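You operate a simulated robot arm through the tools that you are given. There is no shell and no other tool.

You run a simulated two-armed robot. Do the job below in one go: nothing can be reset, and whatever is moved stays where it is left.

## Task
Roll the dusty dark blue cover down on its board, then wipe it clean.
Fine: put the roller and the pad back. Set down upright: hand roller.

The check looks at the end state, three seconds after you hand in, the way a careful person would. Anything else that was tipped, shoved, dropped, spilled or broken makes it a failure. A push-on lid holds only when it is set on centred and level and pressed home; a screw cap is set on level and turned clockwise until tight.

## Robot
Two 7-joint arms with two-finger parallel grippers on one trunk that stands fixed in place. Base frame: the origin is at the foot of the trunk, x ahead of it, y to its left, z up. Lengths are in cm, angles in degrees, forces in N, time in s.
The left shoulder is at [7.1, 15.6, 120.5], the right one opposite. Payload 3.91 kg a hand.
The TCP of each hand is the grasp point between the finger pads, 3 cm short of the fingertips. In the tool frame z runs along the fingers and y along their closing line. Largest opening 11 cm; finger width 2, thickness 1; the body of the gripper, 4.8 by 11.2 cm, starts 5.5 cm behind the TCP.
Orientation is that of the tool frame in the base frame, as a unit quaternion [x, y, z, w]. With the fingers straight down and closing along the base's y, the tool's x points along the base's -x, its y along +y and its z along -z.

## Interface
- The arms move only by the tool step_arm. It takes "left_rows", "right_rows" or both (then of equal length, played together; a hand with none holds still); each is a list of rows, each an object of numbers (a shift or turn left out is 0, a gripper value left out holds the last): "ax", "ay", "az": the turn, a rotation vector about the tool's x, y, z in degrees; "x", "y", "z": the shift along the tool's x, y, z in cm; "claw": the closure in counts, from 0 (fully open) to 255 (shut). In form: [{"ax": .., "ay": .., "az": .., "x": .., "y": .., "z": .., "claw": ..}, ...]. A call has 1 to 20 rows; each row is the pose to reach, as a shift and turn from the pose commanded when the call began, along the tool's axes at that moment. Rows are played at 5 a second. More than 5 cm and 8.6 degrees between two rows, or a gripper value outside its range, and nothing of the call is played. Where a pose cannot be reached the arm comes as near as it can. A force on the tool above 70 N (or 10 N above the force at the start of the call, whichever is more), or a blocked arm, ends the call early, and 0.2 s more pass. The fingers move at their own pace (about 10.8 cm/s each) and stop on an object; they squeeze with about 32 N. The grip force told is the motor's: it shows also when the fingers shut on nothing. Time passes only in rows, and 0.2 s behind the last, so rows that repeat a pose let the fingers close. The reply holds the time, the measured pose of the TCP, the force on the tool along the base axes, the opening and the grip force, in the units named above and with some noise, with the torque about the TCP (base axes, N m) and any sound that the robot's microphone picked up, and new pictures: "show" is both (left out), scene, wrist or none (wrist: the cameras of the hands that moved).
- Cameras (640 x 400 px; columns grow to the right, rows downward): "scene" is now at [13.22, 4.38, 143.82]; the picture's right is [0.59, -0.81, 0.00], its down [-0.46, -0.34, -0.82] and it looks along [0.66, 0.49, -0.57] (base axes); focal length 357 px, centre (320, 200). "left" rides on the left gripper at [7.2, -1.7, -10.3] in its tool frame; the picture's right is [0.23, 0.97, 0.00], its down [-0.76, 0.18, -0.62] and it looks along [-0.61, 0.14, 0.78] (tool axes); focal length 222 px, centre (320, 200). "right" rides on the right gripper at [7.2, 1.7, -10.3] in its tool frame; the picture's right is [-0.23, 0.97, 0.00], its down [-0.76, -0.18, -0.62] and it looks along [-0.61, -0.14, 0.78] (tool axes); focal length 222 px, centre (320, 200).
- raise_lower(by): slides the trunk up (or, below 0, down) by that many cm; the arms and the scene camera ride with it, the base frame stays. It gives what a move gives, with no picture.
- head_to(pan, tilt): turns the head with the scene camera to pan (to the left, within 86 degrees either way) and tilt (down, from -29 to 69), counted from straight ahead of the robot. It gives what a move gives, and a new picture of the scene camera.
- probe_pixels(camera, pixels): for up to 12 pixels [column, row] of the newest picture of that camera ("zoom" is the newest enlarged one), the place [x, y, z] in the base frame of the surface seen there, good to about 0.2 cm, but the place of the scene camera against the robot may be out by one fixed shift of up to 1.8 cm in any direction. No time passes.
- enlarge(camera, box): a new picture of the part [left, top, right, bottom] of that camera's present view, enlarged. No time passes.
- job_done(): hands the job in; it is judged then, once.

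Open the grippers and draw the arms clear of the work before you hand the job in, unless the task says otherwise.

The tools are called as a command line: name --argument value ..., lists and objects as JSON in quotes. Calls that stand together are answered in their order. step_arm: Moves the arms, as the interface text tells. Its arguments: {"type":"object","properties":{"left_rows":{"type":"array"},"right_rows":{"type":"array"},"show":{"type":"string","enum":["both","scene","wrist","none"]}},"required":[]} The other tools are called the same way: raise_lower (by) slides the trunk up or down; head_to (pan, tilt) turns the head that bears the scene camera; probe_pixels (camera, pixels) gives the place of the surface under pixels of a picture; enlarge (camera, box) takes an enlarged picture of a part of a camera's view; job_done () hands the job in.

At the start:

```text
clock: 0.0
left_position: [48.15, 63.14, 114.11]
left_tool_rot: [0.0, 1.0, 0.001, 0.001]
left_force: [0.5, -0.2, -1.0]
left_ft_torque: [0.01, 0.0, 0.0]
left_gripper_width: 11.0
left_grip_force: 0.0
right_position: [67.95, 9.58, 118.06]
right_tool_rot: [0.0, 1.0, 0.0, 0.001]
right_force: [0.0, -0.6, -0.2]
right_ft_torque: [-0.03, -0.01, 0.01]
right_gripper_width: 11.0
right_grip_force: 0.0
trunk travel left (down, up): [-65.0, 29.0]
head pan, tilt: [36.2, 34.6]
```

scene: 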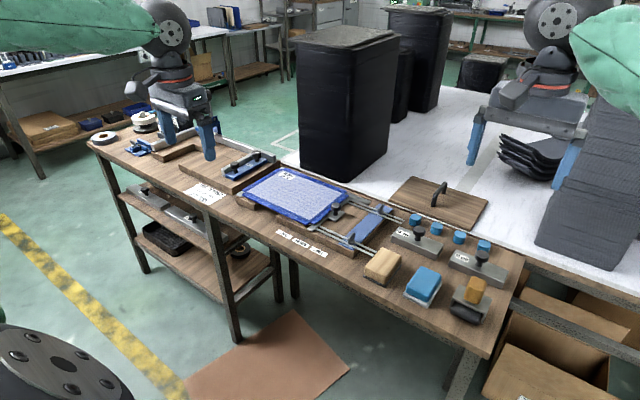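
right: 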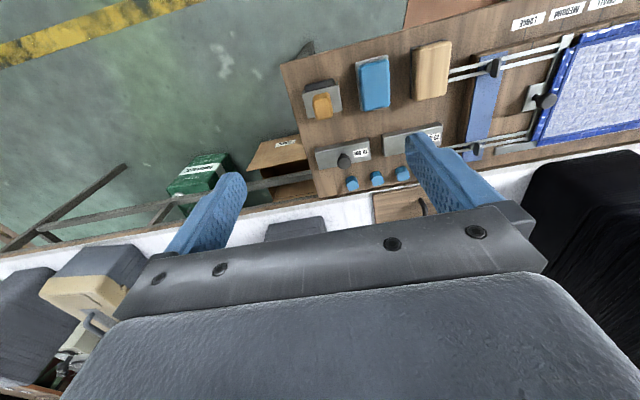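
left: 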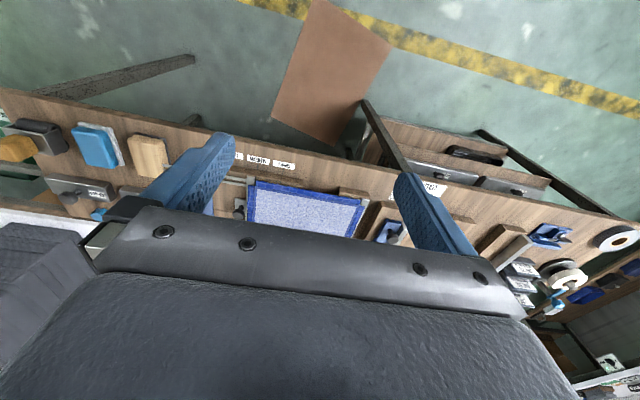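

The scene shows a blue-edged cover on its board around (295,195), a roller-like tool near (470,297), a blue pad at (422,285) and a wood-coloured block at (383,265). I enlarge the work area to see details before acting.

enlarge --camera "scene" --box '[220, 150, 400, 262]'

enlarge --camera "scene" --box '[340, 170, 530, 340]'

```text
3.56 times, centred on (310, 206) of scene
```

zoom: 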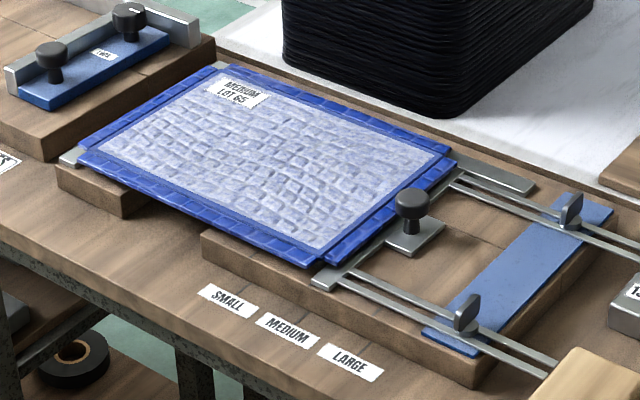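

```text
2.35 times, centred on (435, 255) of scene
```

zoom: 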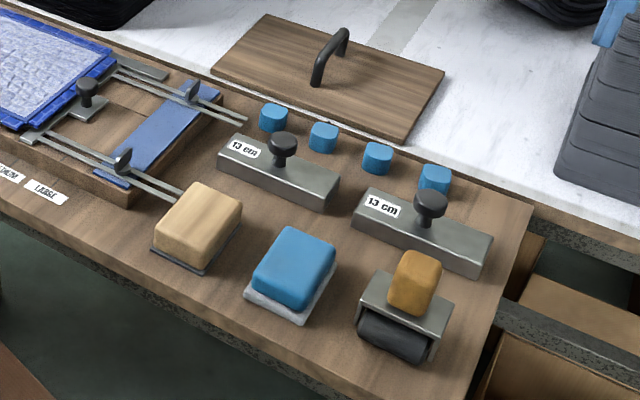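

The cover (label "MEDIUM LOT 65") lies on a frame; roller at zoom (405,305), blue pad with white felt at (293,275), tan block with dark underside at (198,225). I look around the bench with the head for a better view of the work.

head_to --pan 20 --tilt 45

head_to --pan 55 --tilt 40

```text
clock: 0.8
left_position: [48.27, 63.0, 114.08]
left_tool_rot: [0.0, 1.0, 0.0, 0.001]
left_force: [0.8, 0.0, 0.0]
left_ft_torque: [0.01, -0.02, 0.01]
left_gripper_width: 11.01
left_grip_force: 0.0
right_position: [67.83, 9.39, 118.0]
right_tool_rot: [0.0, 1.0, 0.001, 0.0]
right_force: [-0.4, 0.4, -0.1]
right_ft_torque: [-0.01, 0.01, -0.02]
right_gripper_width: 11.02
right_grip_force: 0.1
trunk travel left (down, up): [-65.0, 29.0]
head pan, tilt: [20.0, 45.0]
```

scene: 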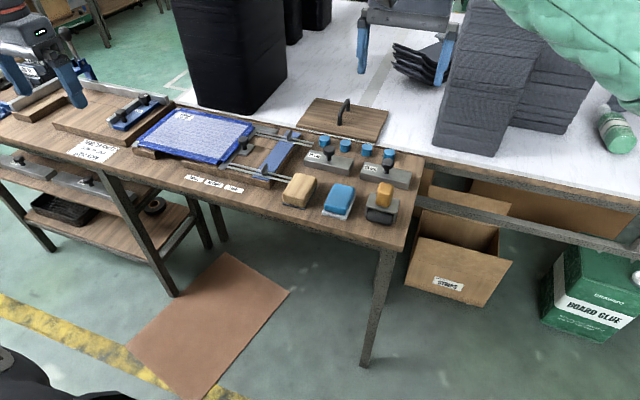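

```text
clock: 1.8
left_position: [48.26, 63.14, 114.15]
left_tool_rot: [0.001, 1.0, -0.001, 0.0]
left_force: [0.5, 0.3, -0.2]
left_ft_torque: [0.03, 0.02, 0.0]
left_gripper_width: 10.99
left_grip_force: 0.0
right_position: [67.81, 9.62, 118.04]
right_tool_rot: [0.0, 1.0, 0.0, 0.0]
right_force: [-0.4, -0.3, 0.0]
right_ft_torque: [0.01, 0.03, 0.0]
right_gripper_width: 10.99
right_grip_force: 0.0
trunk travel left (down, up): [-65.0, 29.0]
head pan, tilt: [55.0, 40.0]
```

scene: 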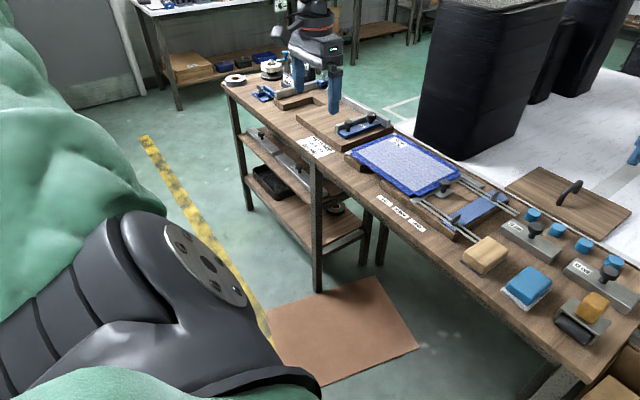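

The bench runs diagonally; there's a printed note near (315,146). I enlarge the note and the left part of the bench, to read it.

enlarge --camera "scene" --box '[220, 60, 400, 172]'

enlarge --camera "scene" --box '[290, 125, 350, 162]'

enlarge --camera "left" --box '[240, 150, 440, 275]'

enlarge --camera "right" --box '[280, 0, 640, 225]'

```text
3.56 times, centred on (310, 116) of scene
```

zoom: 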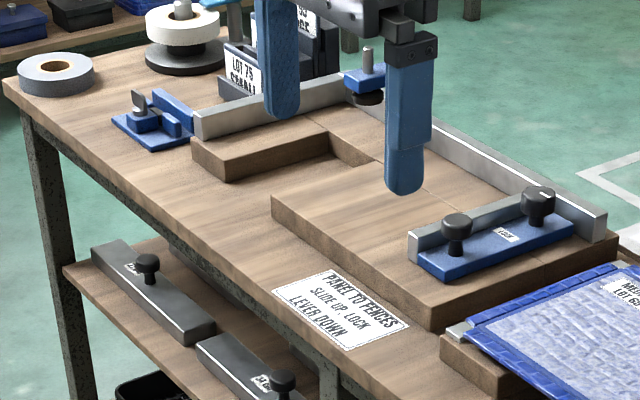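

```text
10.67 times, centred on (320, 144) of scene
```

zoom: 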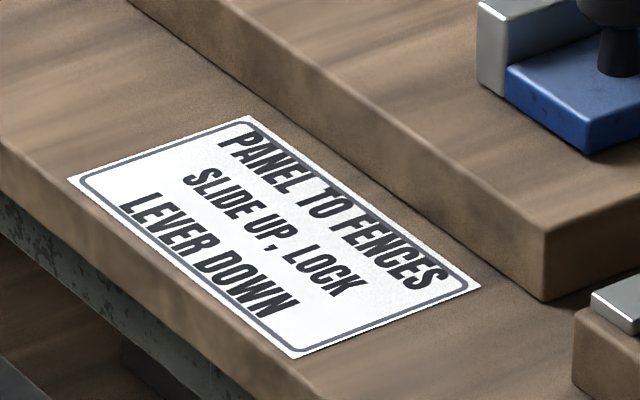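

```text
3.20 times, centred on (340, 212) of left
```

zoom: 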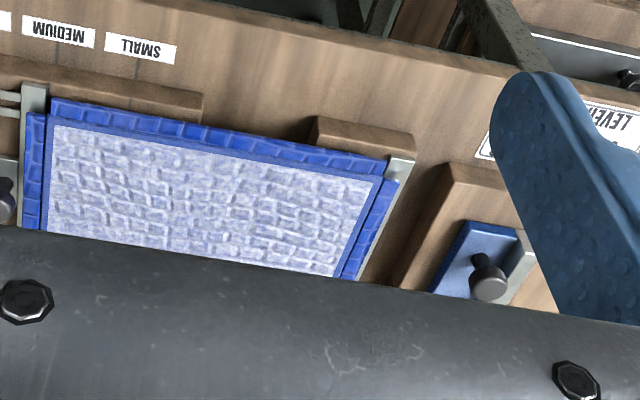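

```text
1.78 times, centred on (460, 112) of right
```

zoom: 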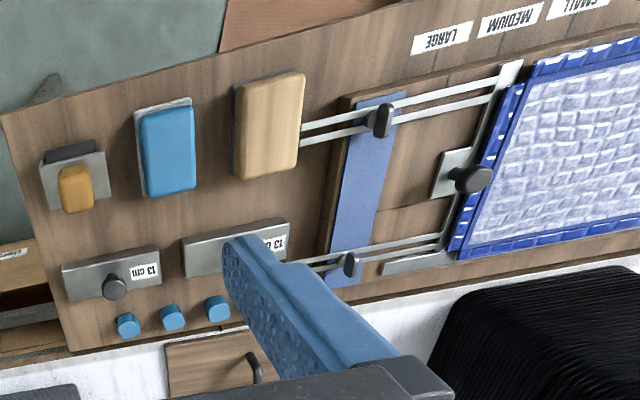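

The right wrist camera sees nearly all the tools, so I probe the roller, pad, sanding block, and cover corners there (no camera shift).

probe_pixels --camera "right" --pixels '[[323, 104], [322, 84], [373, 80], [360, 59], [431, 68], [310, 112], [550, 70], [590, 80], [630, 60], [545, 142], [410, 130], [340, 60]]'

probe_pixels --camera "left" --pixels '[[257, 181], [366, 203], [350, 235], [250, 225], [300, 210], [257, 186], [360, 205], [345, 194], [100, 143], [148, 155], [40, 135], [15, 147]]'

```text
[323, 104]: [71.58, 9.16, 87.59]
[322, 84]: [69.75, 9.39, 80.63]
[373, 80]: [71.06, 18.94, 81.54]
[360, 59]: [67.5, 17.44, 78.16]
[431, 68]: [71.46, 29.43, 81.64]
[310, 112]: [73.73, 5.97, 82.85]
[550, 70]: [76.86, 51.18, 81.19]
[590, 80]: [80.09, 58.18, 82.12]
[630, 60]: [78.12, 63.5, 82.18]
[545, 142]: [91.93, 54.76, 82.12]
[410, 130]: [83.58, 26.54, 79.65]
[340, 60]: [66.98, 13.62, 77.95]
```

```text
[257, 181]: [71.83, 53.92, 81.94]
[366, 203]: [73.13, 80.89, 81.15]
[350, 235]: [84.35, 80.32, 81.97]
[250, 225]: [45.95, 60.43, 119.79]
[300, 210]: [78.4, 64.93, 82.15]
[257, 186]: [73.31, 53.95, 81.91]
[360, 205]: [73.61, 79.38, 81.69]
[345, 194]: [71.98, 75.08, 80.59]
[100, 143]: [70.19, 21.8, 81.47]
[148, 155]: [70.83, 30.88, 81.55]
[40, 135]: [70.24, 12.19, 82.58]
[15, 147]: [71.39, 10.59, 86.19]
```

Cover is about x 72–92, y 53–81, z 82; tools around (70, 9–30, 78–87). I point the head at the tools to enlarge them.

head_to --pan 25 --tilt 46

enlarge --camera "scene" --box '[285, 130, 385, 220]'

```text
clock: 2.8
left_position: [48.23, 63.0, 114.08]
left_tool_rot: [0.0, 1.0, 0.001, 0.0]
left_force: [-0.7, 0.5, -0.5]
left_ft_torque: [-0.01, -0.01, -0.03]
left_gripper_width: 11.0
left_grip_force: 0.1
right_position: [67.8, 9.52, 117.96]
right_tool_rot: [0.001, 1.0, 0.0, 0.0]
right_force: [-1.0, -0.1, 0.0]
right_ft_torque: [0.02, 0.0, -0.01]
right_gripper_width: 11.0
right_grip_force: 0.1
trunk travel left (down, up): [-65.0, 29.0]
head pan, tilt: [25.0, 46.0]
```

scene: 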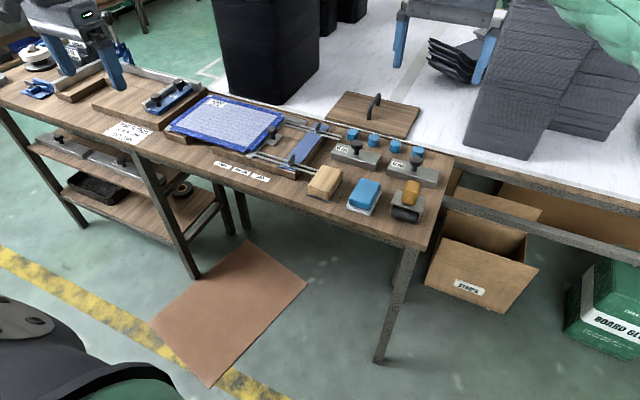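

```text
4.44 times, centred on (335, 175) of scene
```

zoom: 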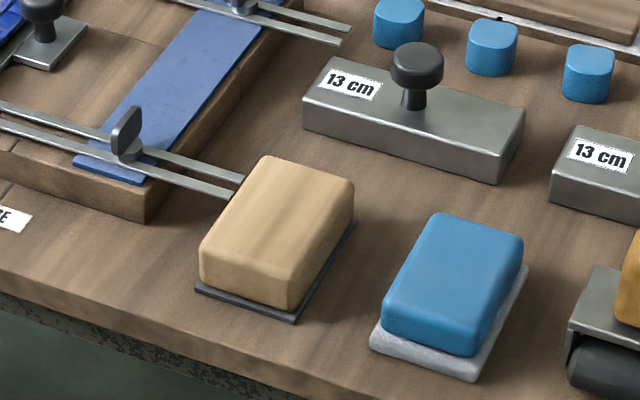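

The tan block has a dark thin sole (abrasive?), the blue pad a thick white felt sole. Next I enlarge the roller around (405,200).

enlarge --camera "scene" --box '[375, 165, 440, 235]'

probe_pixels --camera "zoom" --pixels '[[300, 110], [300, 160], [400, 130], [200, 200], [420, 270], [190, 240], [380, 330], [280, 300], [430, 220], [330, 60], [100, 300], [480, 100]]'

```text
5.71 times, centred on (408, 200) of scene
```

zoom: 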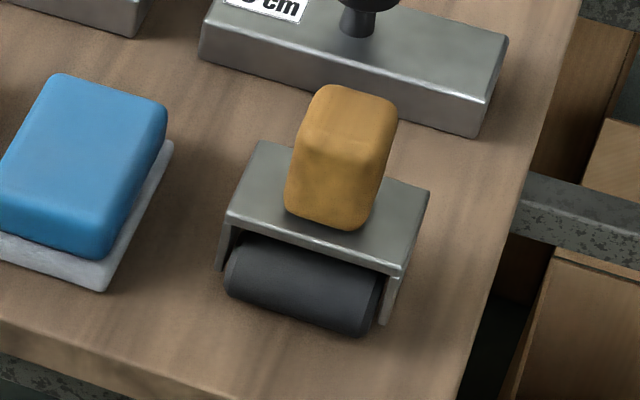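

```text
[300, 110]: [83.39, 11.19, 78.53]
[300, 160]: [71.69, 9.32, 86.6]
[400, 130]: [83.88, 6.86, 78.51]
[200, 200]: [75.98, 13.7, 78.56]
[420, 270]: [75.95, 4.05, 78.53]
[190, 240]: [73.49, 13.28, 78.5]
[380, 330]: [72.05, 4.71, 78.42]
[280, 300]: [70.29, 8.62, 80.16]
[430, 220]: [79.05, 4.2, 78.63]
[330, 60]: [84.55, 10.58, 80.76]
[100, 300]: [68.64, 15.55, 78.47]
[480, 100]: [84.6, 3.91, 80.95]
```

The roller is an inverted steel channel with a dark cylinder under it (axis along base y) and an orange handle block on top. Now I probe the surroundings of the cover (black stack, clamp knob, rails, other fixture) in the scene picture.

enlarge --camera "scene" --box '[140, 60, 340, 190]'

probe_pixels --camera "scene" --pixels '[[255, 90], [300, 95], [225, 80], [208, 95], [284, 117], [243, 150], [168, 127], [275, 130], [160, 100], [310, 130], [300, 155], [290, 165]]'

```text
3.08 times, centred on (240, 125) of scene
```

zoom: 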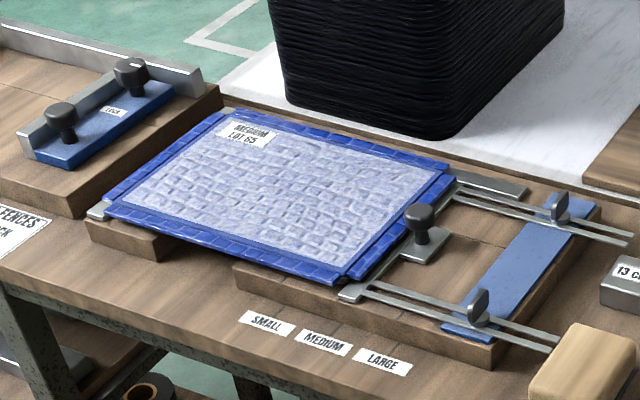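

```text
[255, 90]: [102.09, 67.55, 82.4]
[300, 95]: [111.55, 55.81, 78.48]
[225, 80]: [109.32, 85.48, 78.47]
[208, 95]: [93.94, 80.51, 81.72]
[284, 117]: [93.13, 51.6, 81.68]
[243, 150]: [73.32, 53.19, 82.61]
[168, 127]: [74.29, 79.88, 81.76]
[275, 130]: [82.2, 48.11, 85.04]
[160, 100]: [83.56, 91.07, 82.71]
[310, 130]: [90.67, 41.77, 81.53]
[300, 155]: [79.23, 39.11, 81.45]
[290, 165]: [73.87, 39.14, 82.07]
```

I zoom tightly on the cover to understand the layers (centre panel, blue edges), since the state of the surface may show bubbles or dust.

enlarge --camera "scene" --box '[225, 105, 295, 155]'

enlarge --camera "scene" --box '[160, 90, 230, 140]'

```text
8.00 times, centred on (260, 130) of scene
```

zoom: 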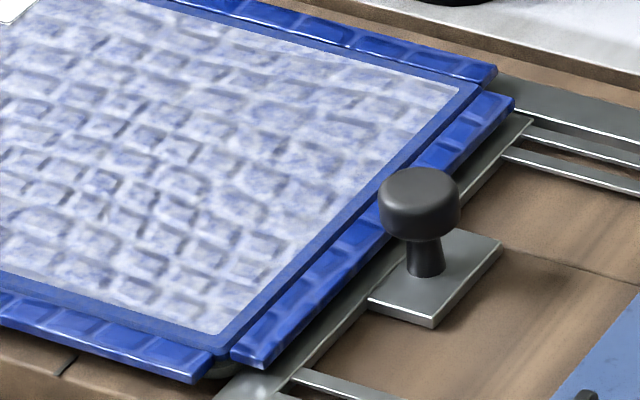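

```text
8.00 times, centred on (195, 115) of scene
```

zoom: 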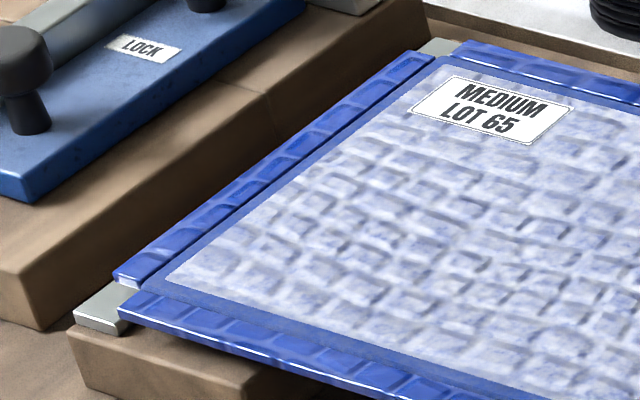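

The panel has four blue flaps around a dusty centre. I move the left hand over the near side of the cover (still high, z≈118) to view it from above and test its reach.

step_arm --left_rows '[{"x": -4, "y": 1, "z": -1}, {"x": -8, "y": 2, "z": -2}, {"x": -12, "y": 3, "z": -3}, {"x": -14, "y": 3, "z": -4}, {"x": -14, "y": 3, "z": -4}]' --show "wrist"

```text
clock: 4.0
left_position: [62.19, 66.28, 118.17]
left_tool_rot: [0.001, 1.0, 0.0, 0.001]
left_force: [0.0, -0.3, -0.3]
left_ft_torque: [-0.01, -0.05, 0.03]
left_gripper_width: 11.0
left_grip_force: 0.2
right_position: [67.68, 9.67, 118.1]
right_tool_rot: [0.0, 1.0, 0.0, 0.001]
right_force: [-0.4, 0.3, 0.4]
right_ft_torque: [-0.03, -0.03, -0.03]
right_gripper_width: 11.02
right_grip_force: 0.1
trunk travel left (down, up): [-65.0, 29.0]
head pan, tilt: [25.0, 46.0]
```

left: 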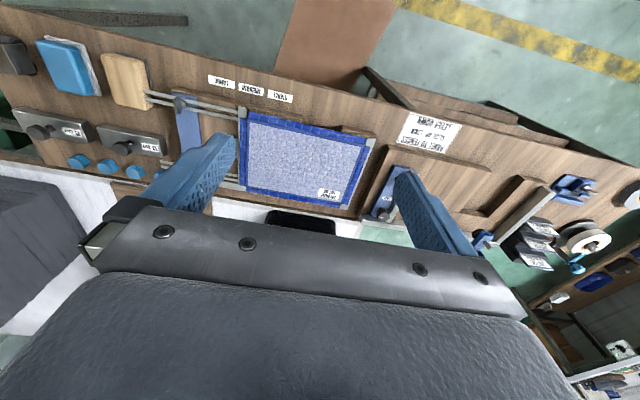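

Now the whole cover is visible in the left wrist picture at (240–370, 108–208). I enlarge it and probe corners.

enlarge --camera "left" --box '[225, 95, 385, 220]'

```text
3.20 times, centred on (305, 158) of left
```

zoom: 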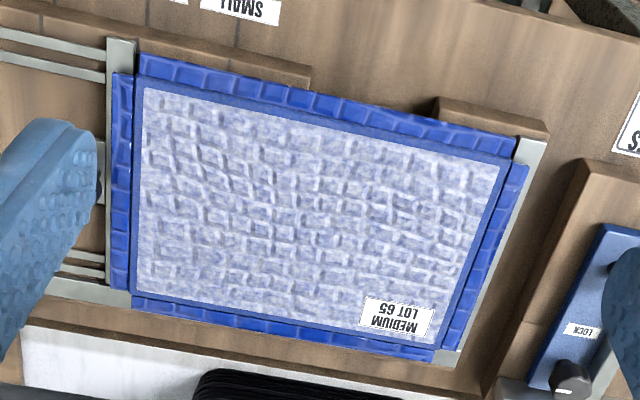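

probe_pixels --camera "zoom" --pixels '[[145, 90], [500, 168], [455, 345], [137, 290], [141, 58], [512, 155], [435, 358], [133, 303], [116, 75], [524, 168], [112, 285], [450, 350]]'

probe_pixels --camera "zoom" --pixels '[[139, 82], [506, 162], [448, 345], [134, 294], [125, 180], [515, 210], [300, 215], [220, 100], [400, 310], [525, 145], [455, 362], [400, 90]]'

```text
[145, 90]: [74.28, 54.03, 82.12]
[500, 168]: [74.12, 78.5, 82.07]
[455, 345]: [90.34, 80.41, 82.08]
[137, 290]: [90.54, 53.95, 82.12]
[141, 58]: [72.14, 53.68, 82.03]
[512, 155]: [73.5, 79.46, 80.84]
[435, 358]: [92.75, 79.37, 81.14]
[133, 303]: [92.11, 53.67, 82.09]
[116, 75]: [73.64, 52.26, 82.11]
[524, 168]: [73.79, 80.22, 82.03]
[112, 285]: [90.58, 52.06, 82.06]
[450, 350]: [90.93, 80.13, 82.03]
```

```text
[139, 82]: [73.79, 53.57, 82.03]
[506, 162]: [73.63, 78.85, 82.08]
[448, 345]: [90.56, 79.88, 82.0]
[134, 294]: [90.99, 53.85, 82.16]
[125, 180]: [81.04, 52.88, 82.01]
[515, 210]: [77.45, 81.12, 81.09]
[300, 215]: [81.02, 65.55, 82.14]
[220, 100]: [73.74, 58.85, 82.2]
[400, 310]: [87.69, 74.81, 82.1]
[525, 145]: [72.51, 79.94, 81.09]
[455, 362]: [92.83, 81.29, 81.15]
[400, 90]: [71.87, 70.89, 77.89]
```

The cover with flaps spans x 72.1–92.3, y 52.2–80.7, top z≈82.1, well aligned with the base axes. Now I measure the roller and pad precisely in the right wrist camera.

enlarge --camera "right" --box '[280, 30, 460, 142]'

```text
3.56 times, centred on (370, 86) of right
```

zoom: 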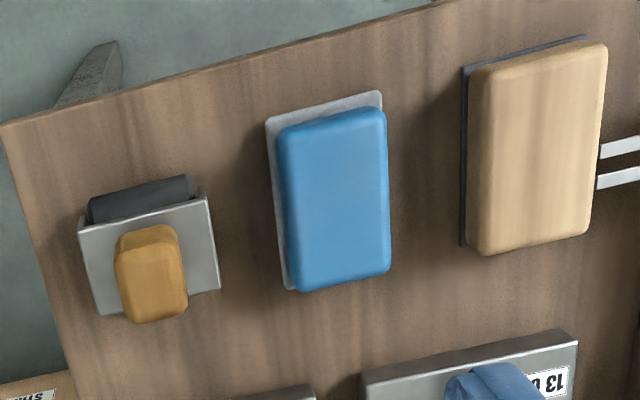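

probe_pixels --camera "zoom" --pixels '[[82, 228], [205, 200], [102, 312], [217, 287], [120, 235], [175, 228], [182, 305], [135, 318], [95, 200], [185, 185], [148, 260], [150, 210]]'

probe_pixels --camera "zoom" --pixels '[[272, 122], [378, 97], [288, 285], [282, 130], [380, 115], [298, 285], [386, 270], [335, 200], [468, 70], [480, 240], [600, 60], [590, 230]]'

```text
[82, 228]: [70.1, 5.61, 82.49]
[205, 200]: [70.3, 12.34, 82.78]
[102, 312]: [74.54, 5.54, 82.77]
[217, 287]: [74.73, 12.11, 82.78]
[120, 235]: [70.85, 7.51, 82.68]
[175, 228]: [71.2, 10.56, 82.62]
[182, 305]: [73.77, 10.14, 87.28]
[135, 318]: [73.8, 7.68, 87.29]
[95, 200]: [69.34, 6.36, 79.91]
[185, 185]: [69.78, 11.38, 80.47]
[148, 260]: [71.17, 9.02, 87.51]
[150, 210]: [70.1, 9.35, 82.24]
```

```text
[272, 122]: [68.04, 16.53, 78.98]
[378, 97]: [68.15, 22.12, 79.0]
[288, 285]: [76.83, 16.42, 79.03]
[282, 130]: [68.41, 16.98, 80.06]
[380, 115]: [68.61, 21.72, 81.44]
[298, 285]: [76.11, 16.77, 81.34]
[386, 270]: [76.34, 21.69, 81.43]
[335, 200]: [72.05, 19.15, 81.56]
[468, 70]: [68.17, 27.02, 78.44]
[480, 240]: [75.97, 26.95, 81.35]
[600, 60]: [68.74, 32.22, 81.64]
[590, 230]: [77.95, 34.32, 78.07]
```

Roller: plate x 70.1–74.7, y 5.5–12.2, top z 82.75; handle ≈3×3 cm, z 82.7–87.5, centre (72.4, 9.0). Pad: blue body x 68.3–76.4, y 16.9–21.7, top 81.5. Now I test the left arm's vertical-tool reach toward the far-left corner, at a safe height.

step_arm --left_rows '[{"x": -3.5, "y": 1.2, "z": 1.5}, {"x": -7, "y": 2.4, "z": 3}, {"x": -10.5, "y": 3.6, "z": 4.5}, {"x": -14, "y": 4.8, "z": 6}, {"x": -17.5, "y": 6, "z": 7.5}, {"x": -21, "y": 7.2, "z": 9}, {"x": -24, "y": 8.5, "z": 11}, {"x": -26, "y": 9.7, "z": 13}, {"x": -26, "y": 9.7, "z": 13}, {"x": -26, "y": 9.7, "z": 13}]' --show "scene"

```text
clock: 6.2
left_position: [88.32, 76.01, 105.08]
left_tool_rot: [0.0, 1.0, 0.001, 0.0]
left_force: [0.3, -0.4, -0.2]
left_ft_torque: [0.0, 0.03, -0.04]
left_gripper_width: 11.0
left_grip_force: 0.1
right_position: [67.84, 9.36, 117.91]
right_tool_rot: [0.001, 1.0, 0.0, -0.001]
right_force: [-0.2, 0.7, -0.3]
right_ft_torque: [0.0, 0.02, 0.01]
right_gripper_width: 10.99
right_grip_force: 0.2
trunk travel left (down, up): [-65.0, 29.0]
head pan, tilt: [25.0, 46.0]
```

scene: 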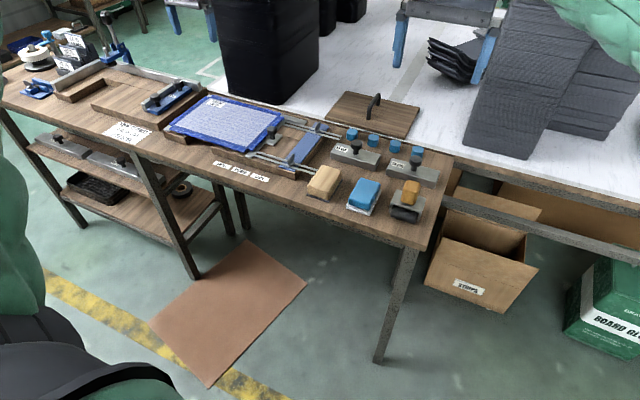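

The left hand reached (88.3, 76, 105) vertically without trouble. I test further, out to about (91, 78.5) and down to z≈91 (fingers at 88, still above the cover).

step_arm --left_rows '[{"x": -1, "y": 1, "z": 2}, {"x": -2, "y": 2, "z": 4}, {"x": -2.7, "y": 2.5, "z": 7}, {"x": -2.7, "y": 2.5, "z": 10}, {"x": -2.7, "y": 2.5, "z": 12}, {"x": -2.7, "y": 2.5, "z": 14}, {"x": -2.7, "y": 2.5, "z": 14}]' --show "wrist"

head_to --pan 40 --tilt 32

```text
clock: 7.8
left_position: [88.18, 77.02, 92.84]
left_tool_rot: [0.0, 1.0, -0.001, 0.001]
left_force: [-0.3, 0.1, 0.1]
left_ft_torque: [0.0, 0.0, 0.01]
left_gripper_width: 11.0
left_grip_force: 0.0
left hand out of reach, approached as far as the arm can: row 3, 4, 5, 6, 7
right_position: [67.83, 9.53, 118.11]
right_tool_rot: [0.0, 1.0, 0.0, 0.0]
right_force: [1.2, -0.7, -0.1]
right_ft_torque: [-0.02, 0.0, -0.04]
right_gripper_width: 10.98
right_grip_force: 0.1
trunk travel left (down, up): [-65.0, 29.0]
head pan, tilt: [25.0, 46.0]
```

left: 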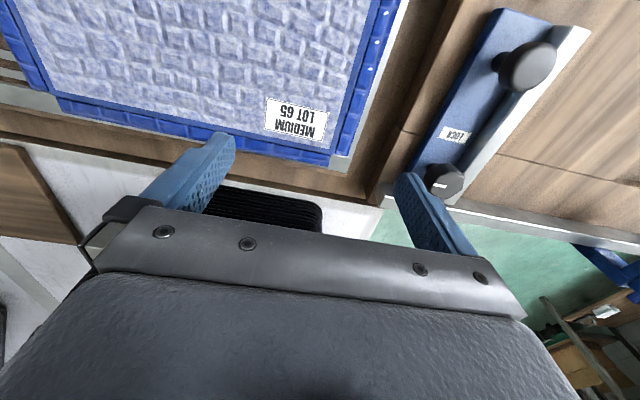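

```text
clock: 8.5
left_position: [88.2, 77.07, 92.97]
left_tool_rot: [0.0, 1.0, -0.001, 0.002]
left_force: [1.0, -0.3, -0.3]
left_ft_torque: [0.02, 0.01, -0.01]
left_gripper_width: 11.01
left_grip_force: 0.1
right_position: [67.76, 9.43, 117.94]
right_tool_rot: [0.0, 1.0, -0.001, 0.0]
right_force: [0.6, 0.5, -0.3]
right_ft_torque: [0.02, -0.02, -0.01]
right_gripper_width: 11.01
right_grip_force: 0.0
trunk travel left (down, up): [-65.0, 29.0]
head pan, tilt: [40.0, 32.0]
```

scene: 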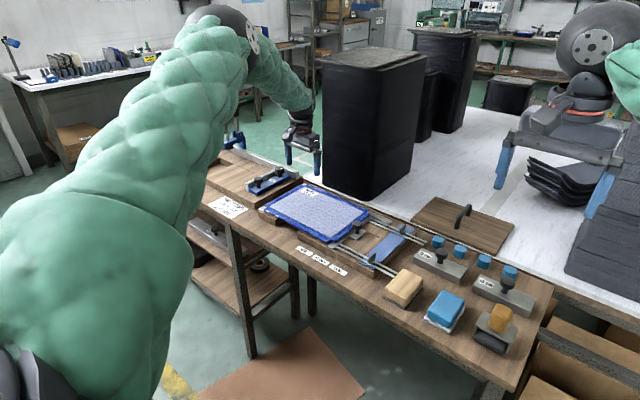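

The vertical limit at that height is about (88.2, 77.0); a slight tilt or lowered trunk will cover the rest. Before picking the roller I draw the left hand up and back toward the tools, and check what stands near the right hand, which must clear the roller.

probe_pixels --camera "scene" --pixels '[[600, 240], [600, 270], [625, 200], [545, 190], [340, 170], [360, 60], [320, 150], [270, 185], [466, 215], [440, 255], [505, 285], [508, 345]]'

step_arm --left_rows '[{"x": 0.5, "y": -1, "z": -4}, {"x": 1.5, "y": -2, "z": -8}, {"x": 2.5, "y": -3, "z": -12}, {"x": 4, "y": -4, "z": -16}, {"x": 6, "y": -7, "z": -19}, {"x": 8, "y": -11, "z": -21}, {"x": 10, "y": -15, "z": -22}, {"x": 12, "y": -19, "z": -22}, {"x": 14, "y": -23, "z": -22}, {"x": 16, "y": -27, "z": -22}]' --right_rows '[{"x": 4, "y": 0, "z": 0}, {"x": 8, "y": 0, "z": 0}, {"x": 12, "y": 0, "z": 0}, {"x": 16, "y": 0, "z": 0}, {"x": 18, "y": -4, "z": 0}, {"x": 18, "y": -8, "z": 0}, {"x": 18, "y": -12, "z": 0}, {"x": 18, "y": -16, "z": 0}, {"x": 18, "y": -20, "z": 0}, {"x": 18, "y": -24, "z": 0}]' --show "both"

```text
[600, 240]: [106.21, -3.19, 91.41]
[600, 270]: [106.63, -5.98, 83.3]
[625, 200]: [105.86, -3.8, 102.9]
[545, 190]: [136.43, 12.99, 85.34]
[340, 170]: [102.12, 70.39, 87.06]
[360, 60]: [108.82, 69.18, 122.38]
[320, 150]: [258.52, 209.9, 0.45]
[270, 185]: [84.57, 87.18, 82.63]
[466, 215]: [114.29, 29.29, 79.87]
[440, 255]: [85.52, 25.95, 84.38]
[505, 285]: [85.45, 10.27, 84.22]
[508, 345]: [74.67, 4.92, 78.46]
```

```text
clock: 10.7
left_position: [72.12, 49.69, 114.77]
left_tool_rot: [-0.002, 1.0, 0.002, 0.001]
left_force: [0.7, 0.0, 0.5]
left_ft_torque: [0.04, 0.0, -0.03]
left_gripper_width: 11.02
left_grip_force: 0.1
right_position: [49.81, -14.92, 117.93]
right_tool_rot: [0.0, 1.0, 0.001, 0.0]
right_force: [-0.6, 0.4, 0.1]
right_ft_torque: [0.04, -0.05, 0.0]
right_gripper_width: 10.99
right_grip_force: 0.1
trunk travel left (down, up): [-65.0, 29.0]
head pan, tilt: [40.0, 32.0]
```

scene: 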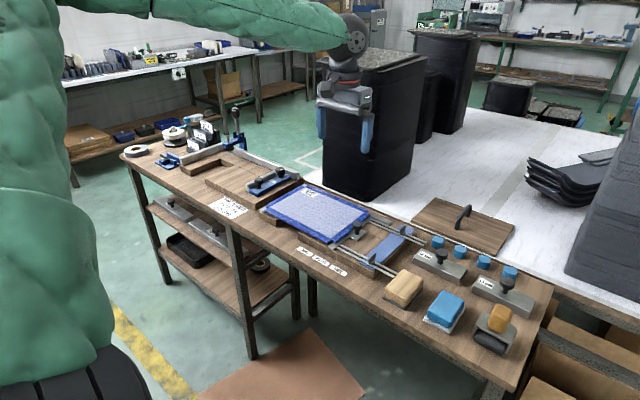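
right: 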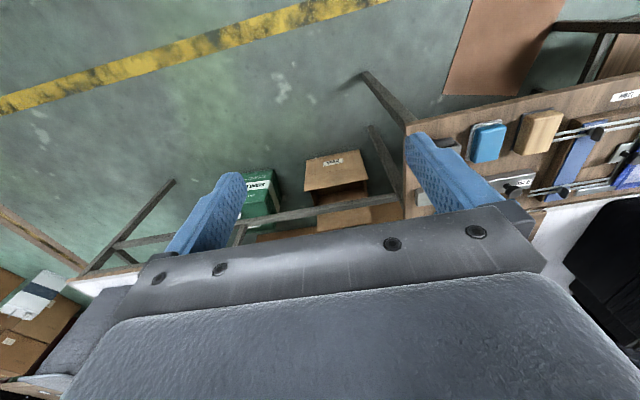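
left: 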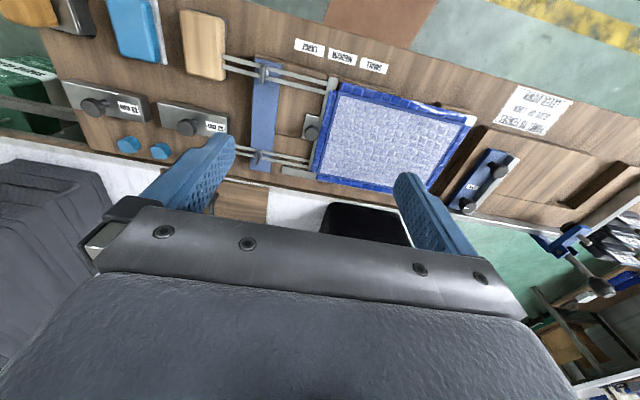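

The left hand followed relative to its reached pose. Now I send it above the roller (72.3, 9.0, ~100) and move the right hand further aside.

step_arm --left_rows '[{"y": -4.5, "z": 0}, {"y": -9, "z": 1}, {"y": -13.5, "z": 2}, {"y": -18, "z": 3}, {"y": -22.5, "z": 4}, {"y": -27, "z": 6}, {"y": -31.5, "z": 8}, {"y": -36, "z": 10}, {"y": -39, "z": 12.5}, {"y": -40.7, "z": 14.8}, {"y": -40.7, "z": 14.8}]' --right_rows '[{"y": -4}, {"y": -8}, {"y": -12}, {"y": -16}, {"y": -20}, {"y": -20}, {"y": -20}, {"y": -20}, {"y": -20}, {"y": -20}, {"y": -20}]' --show "both"

enlarge --camera "left" --box '[220, 80, 420, 205]'

```text
clock: 13.1
left_position: [72.14, 9.68, 100.44]
left_tool_rot: [0.0, 1.0, -0.001, 0.002]
left_force: [0.1, -0.1, -0.5]
left_ft_torque: [-0.02, 0.02, 0.01]
left_gripper_width: 10.98
left_grip_force: 0.1
left hand out of reach, approached as far as the arm can: row 10, 11
right_position: [50.07, -34.58, 117.97]
right_tool_rot: [0.0, 1.0, -0.001, 0.0]
right_force: [-0.4, 0.4, 0.0]
right_ft_torque: [0.0, -0.01, 0.0]
right_gripper_width: 10.96
right_grip_force: 0.0
trunk travel left (down, up): [-65.0, 29.0]
head pan, tilt: [40.0, 32.0]
```

scene: 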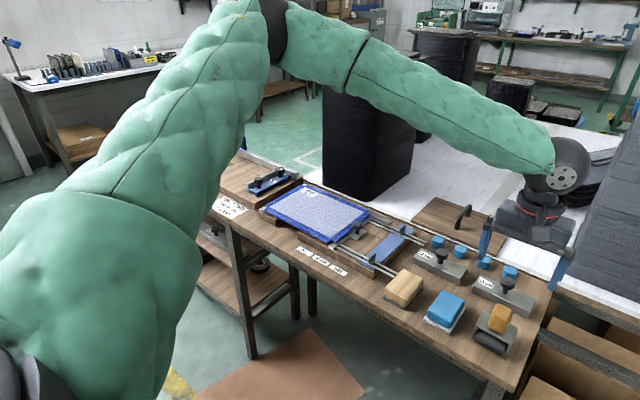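
right: 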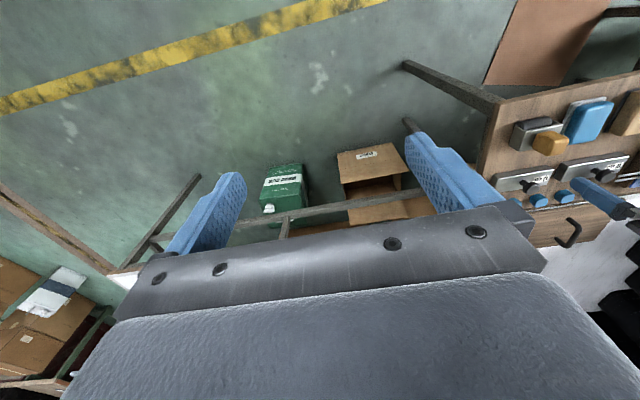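
left: 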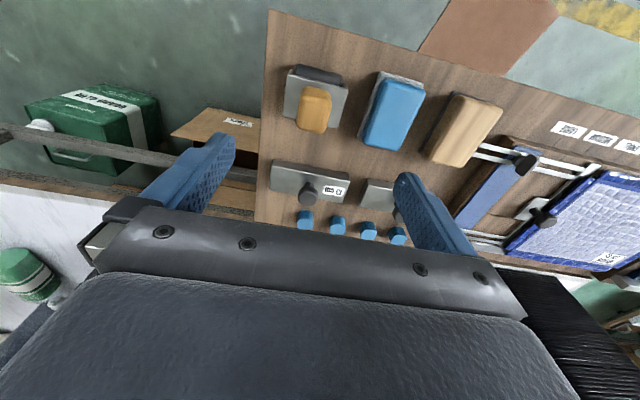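

```text
3.20 times, centred on (320, 142) of left
```

zoom: 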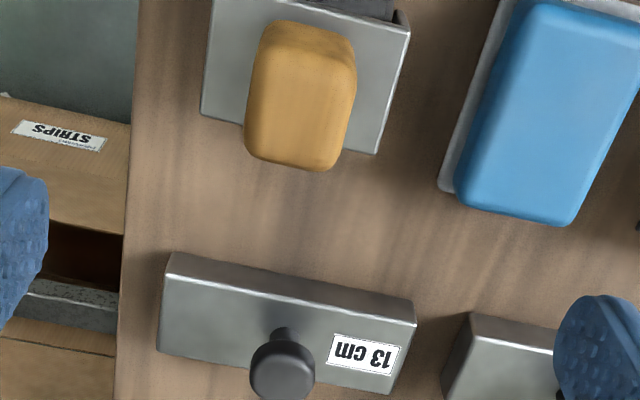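

The left hand stalls at y≈9.7 with this yaw (joint limit). I try turning the hand +90° about its tool z (fingers closing along base x), raised a bit, to see whether that posture reaches the roller.

step_arm --left_rows '[{"az": 8, "z": -1}, {"az": 16, "z": -2}, {"az": 24, "z": -3}, {"az": 32, "z": -4}, {"az": 40, "z": -5}, {"az": 48, "z": -5}, {"az": 56, "z": -5}, {"az": 64, "z": -5}, {"az": 72, "z": -5}, {"az": 80, "z": -5}, {"az": 88, "z": -5, "y": -0.5}, {"az": 90, "z": -5, "y": -0.7}, {"az": 90, "z": -5, "y": -0.7}]' --show "both"

```text
clock: 15.9
left_position: [71.96, 9.01, 105.31]
left_tool_rot: [0.707, 0.707, 0.0, 0.0]
left_force: [0.4, -0.8, -0.6]
left_ft_torque: [-0.04, -0.02, 0.02]
left_gripper_width: 11.03
left_grip_force: 0.1
right_position: [49.98, -34.56, 117.99]
right_tool_rot: [0.0, 1.0, -0.001, 0.0]
right_force: [-0.6, -1.0, -0.1]
right_ft_torque: [-0.01, -0.01, 0.0]
right_gripper_width: 11.01
right_grip_force: 0.1
trunk travel left (down, up): [-65.0, 29.0]
head pan, tilt: [40.0, 32.0]
```

scene: 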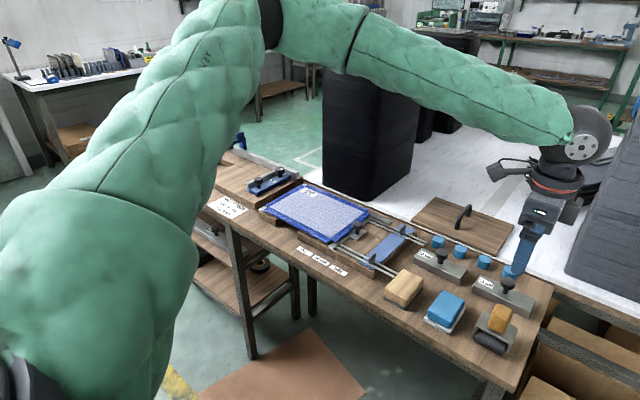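
left: 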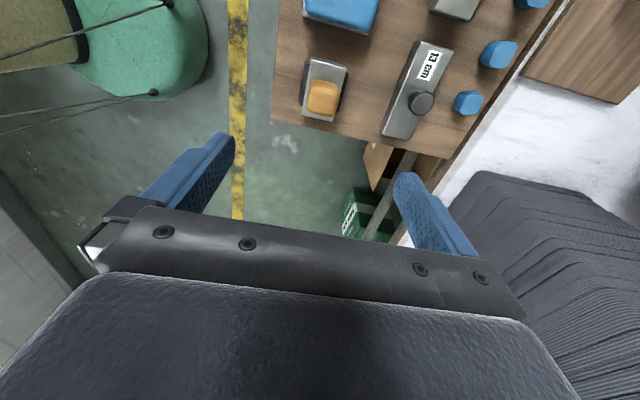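

With that yaw the posture reaches (71.96, 9.01, 105.3) freely. I probe the handle and block positions from this closer view before descending.

enlarge --camera "left" --box '[270, 30, 430, 142]'

```text
3.57 times, centred on (350, 86) of left
```

zoom: 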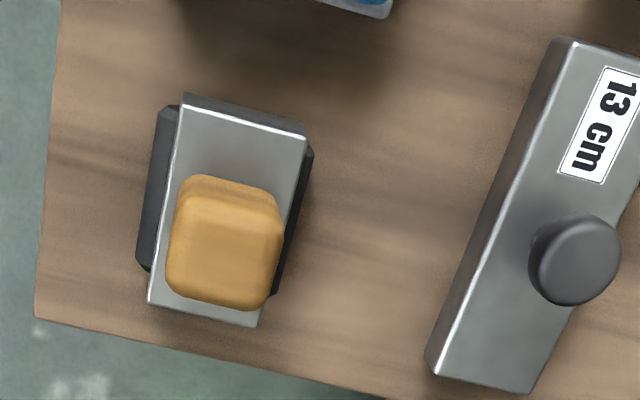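

probe_pixels --camera "zoom" --pixels '[[148, 190], [143, 240], [160, 120], [305, 165], [290, 230], [277, 285], [190, 190], [270, 200], [180, 290], [265, 300], [225, 245], [240, 150]]'

probe_pixels --camera "zoom" --pixels '[[185, 110], [302, 140], [152, 300], [255, 322], [130, 200], [320, 220], [560, 45], [435, 360], [200, 210], [262, 215], [190, 280], [260, 290]]'

```text
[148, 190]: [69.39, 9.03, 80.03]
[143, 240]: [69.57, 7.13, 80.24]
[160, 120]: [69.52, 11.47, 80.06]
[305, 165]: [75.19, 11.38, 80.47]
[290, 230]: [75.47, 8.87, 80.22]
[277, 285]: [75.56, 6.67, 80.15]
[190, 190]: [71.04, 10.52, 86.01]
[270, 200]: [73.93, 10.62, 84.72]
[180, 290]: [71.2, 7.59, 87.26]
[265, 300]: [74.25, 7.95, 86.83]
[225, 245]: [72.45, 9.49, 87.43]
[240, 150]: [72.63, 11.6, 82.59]
```

```text
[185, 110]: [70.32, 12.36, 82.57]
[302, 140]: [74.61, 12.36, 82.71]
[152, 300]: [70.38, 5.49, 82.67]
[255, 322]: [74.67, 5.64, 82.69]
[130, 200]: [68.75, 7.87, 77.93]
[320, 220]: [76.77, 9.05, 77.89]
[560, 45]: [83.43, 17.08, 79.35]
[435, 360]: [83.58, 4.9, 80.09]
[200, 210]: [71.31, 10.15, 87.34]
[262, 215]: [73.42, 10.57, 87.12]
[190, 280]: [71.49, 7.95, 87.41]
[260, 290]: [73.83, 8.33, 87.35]
```

The cylinder sticks out evenly both sides of the plate (x 69.4–75.5), roller centre ≈(72.5, 9.0). I tilt the hand 20° so the fingers lean toward −y (this will give outward reach later at the cover), pre-close to ~6.5 cm and come to z≈95 above the handle.

step_arm --left_rows '[{"ay": -6, "x": 0.1, "y": 0.2, "z": 2, "claw": 104}, {"ay": -12, "x": 0.2, "y": 0.4, "z": 5, "claw": 104}, {"ay": -18, "x": 0.3, "y": 0.5, "z": 8, "claw": 104}, {"ay": -20, "x": 0.39, "y": 0.54, "z": 10.3, "claw": 104}, {"ay": -20, "x": 0.39, "y": 0.54, "z": 10.3, "claw": 104}, {"ay": -20, "x": 0.39, "y": 0.54, "z": 10.3, "claw": 104}]' --show "both"

```text
clock: 17.3
left_position: [72.56, 9.29, 94.88]
left_tool_rot: [0.696, 0.696, -0.122, 0.124]
left_force: [-0.1, 0.6, 0.7]
left_ft_torque: [0.01, 0.0, -0.01]
left_gripper_width: 6.52
left_grip_force: 0.1
right_position: [50.01, -34.44, 118.0]
right_tool_rot: [-0.001, 1.0, -0.001, 0.0]
right_force: [-0.3, -0.6, 0.0]
right_ft_torque: [-0.01, 0.01, 0.01]
right_gripper_width: 10.99
right_grip_force: 0.1
trunk travel left (down, up): [-65.0, 29.0]
head pan, tilt: [40.0, 32.0]
```

scene: 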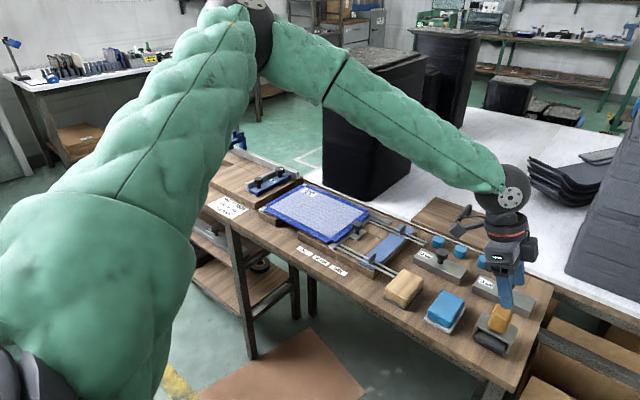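
left: 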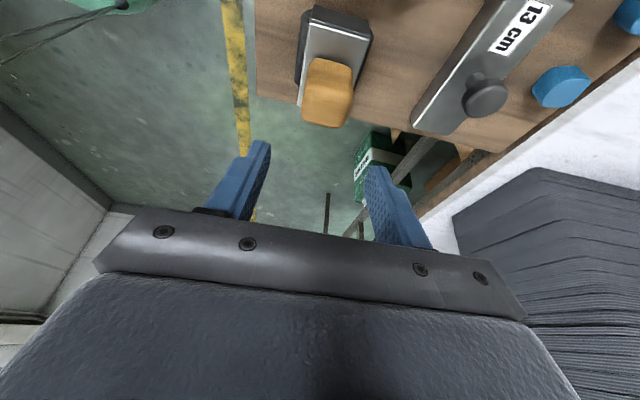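

The handle sits centred between the fingers' lines. I descend along base z to about 89 first, then check the wrist picture.

step_arm --left_rows '[{"x": 0.8, "y": -0.03, "z": 1.9}, {"x": 1.5, "y": -0.06, "z": 3.8}, {"x": 2.1, "y": -0.06, "z": 5.5}, {"x": 2.1, "y": -0.06, "z": 5.5}]' --show "wrist"

```text
clock: 18.3
left_position: [72.09, 10.3, 89.79]
left_tool_rot: [0.697, 0.696, -0.123, 0.123]
left_force: [0.4, -0.2, 0.3]
left_ft_torque: [-0.03, -0.04, 0.02]
left_gripper_width: 6.52
left_grip_force: 0.0
left hand out of reach, approached as far as the arm can: row 3, 4
right_position: [50.02, -34.54, 117.92]
right_tool_rot: [0.0, 1.0, 0.0, 0.0]
right_force: [-0.1, 1.2, 0.3]
right_ft_torque: [0.01, -0.01, 0.02]
right_gripper_width: 10.98
right_grip_force: 0.0
trunk travel left (down, up): [-65.0, 29.0]
head pan, tilt: [40.0, 32.0]
```

left: 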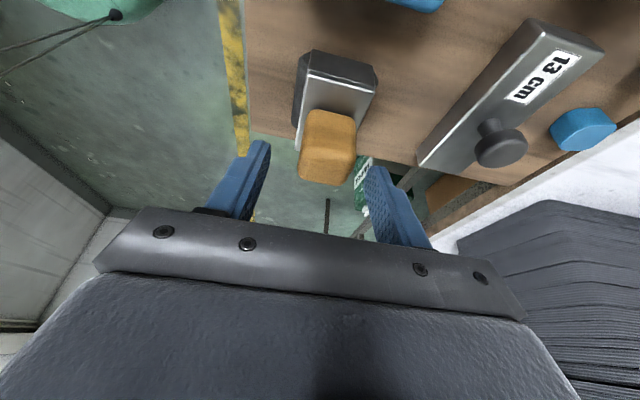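

The arm runs into a limit below z≈89.8 here. Lowering the trunk should help (the same relative height was fine), so I raise the hand 16 cm first and then lower the trunk by 15.

step_arm --left_rows '[{"x": -1.4, "y": 0.1, "z": -3.7}, {"x": -2.8, "y": 0.2, "z": -7.4}, {"x": -4.2, "y": 0.3, "z": -11}, {"x": -6.3, "y": 0.4, "z": -14.7}, {"x": -6.3, "y": 0.4, "z": -14.7}]' --show "none"

raise_lower --by -15

```text
clock: 19.5
left_position: [72.4, 9.47, 105.73]
left_tool_rot: [0.696, 0.697, -0.123, 0.123]
left_force: [0.7, 0.9, -0.3]
left_ft_torque: [0.0, 0.03, 0.0]
left_gripper_width: 6.53
left_grip_force: 0.1
right_position: [50.14, -34.42, 117.87]
right_tool_rot: [0.0, 1.0, 0.0, -0.001]
right_force: [-0.3, 1.2, 0.3]
right_ft_torque: [0.0, -0.01, 0.0]
right_gripper_width: 11.01
right_grip_force: 0.0
trunk travel left (down, up): [-65.0, 29.0]
head pan, tilt: [40.0, 32.0]
```

```text
clock: 21.3
left_position: [72.43, 9.42, 90.76]
left_tool_rot: [0.696, 0.697, -0.122, 0.124]
left_force: [-0.5, 0.8, 0.0]
left_ft_torque: [-0.02, -0.01, 0.0]
left_gripper_width: 6.52
left_grip_force: 0.0
right_position: [49.97, -34.28, 102.94]
right_tool_rot: [0.0, 1.0, 0.0, 0.001]
right_force: [0.0, 0.6, 0.4]
right_ft_torque: [0.02, 0.0, 0.01]
right_gripper_width: 11.02
right_grip_force: 0.1
trunk travel left (down, up): [-50.0, 44.0]
head pan, tilt: [40.0, 32.0]
```

Now at (72.43, 9.42, 90.76), with fingertips just above the handle top (87.5). I descend straight down 4.6 cm to grip height.

step_arm --left_rows '[{"x": 0.52, "y": 0.05, "z": 1.44}, {"x": 1.05, "y": 0.07, "z": 2.88}, {"x": 1.57, "y": 0.07, "z": 4.33}, {"x": 1.57, "y": 0.07, "z": 4.33}]' --show "both"

```text
clock: 22.3
left_position: [72.39, 9.26, 86.13]
left_tool_rot: [0.696, 0.696, -0.123, 0.124]
left_force: [-0.8, -0.2, -0.1]
left_ft_torque: [0.0, 0.01, 0.03]
left_gripper_width: 6.53
left_grip_force: 0.0
right_position: [49.97, -34.5, 102.91]
right_tool_rot: [0.0, 1.0, 0.0, -0.001]
right_force: [0.6, 0.1, 0.7]
right_ft_torque: [0.02, -0.03, -0.02]
right_gripper_width: 10.96
right_grip_force: 0.1
trunk travel left (down, up): [-50.0, 44.0]
head pan, tilt: [40.0, 32.0]
```

scene: 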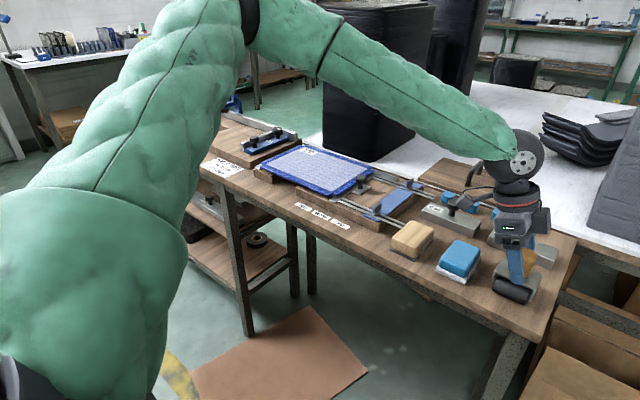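
left: 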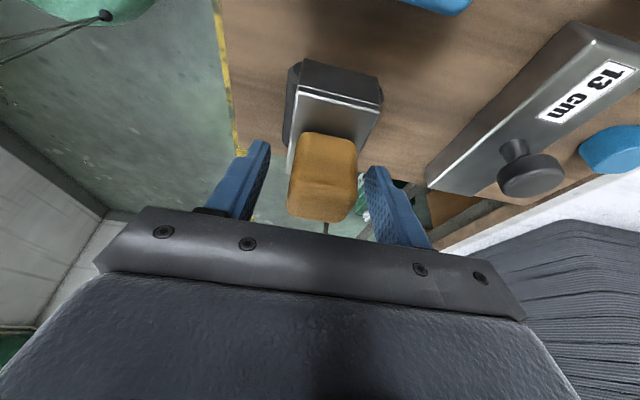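

The handle is centred between the fingers at (323,175). I close the gripper.

step_arm --left_rows '[{"claw": 150}, {"claw": 255}, {"claw": 255}, {"claw": 255}]' --show "wrist"

```text
clock: 23.3
left_position: [72.45, 9.17, 86.1]
left_tool_rot: [0.696, 0.697, -0.121, 0.123]
left_force: [-0.3, -0.4, 0.3]
left_ft_torque: [-0.01, -0.04, 0.0]
left_gripper_width: 3.79
left_grip_force: 31.4
right_position: [49.99, -34.46, 103.03]
right_tool_rot: [0.0, 1.0, 0.0, 0.001]
right_force: [0.5, 0.8, -0.2]
right_ft_torque: [-0.01, 0.01, -0.02]
right_gripper_width: 11.0
right_grip_force: 0.1
trunk travel left (down, up): [-50.0, 44.0]
head pan, tilt: [40.0, 32.0]
```

left: 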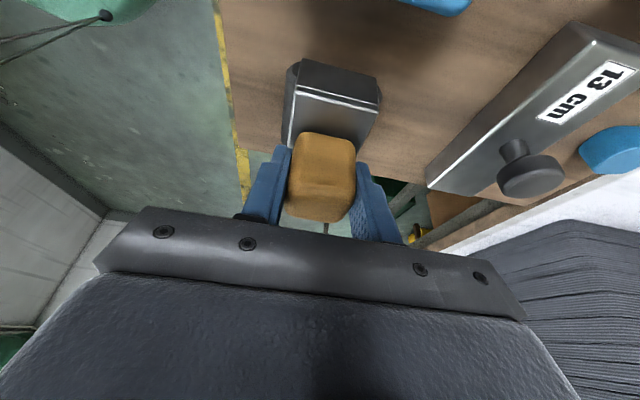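

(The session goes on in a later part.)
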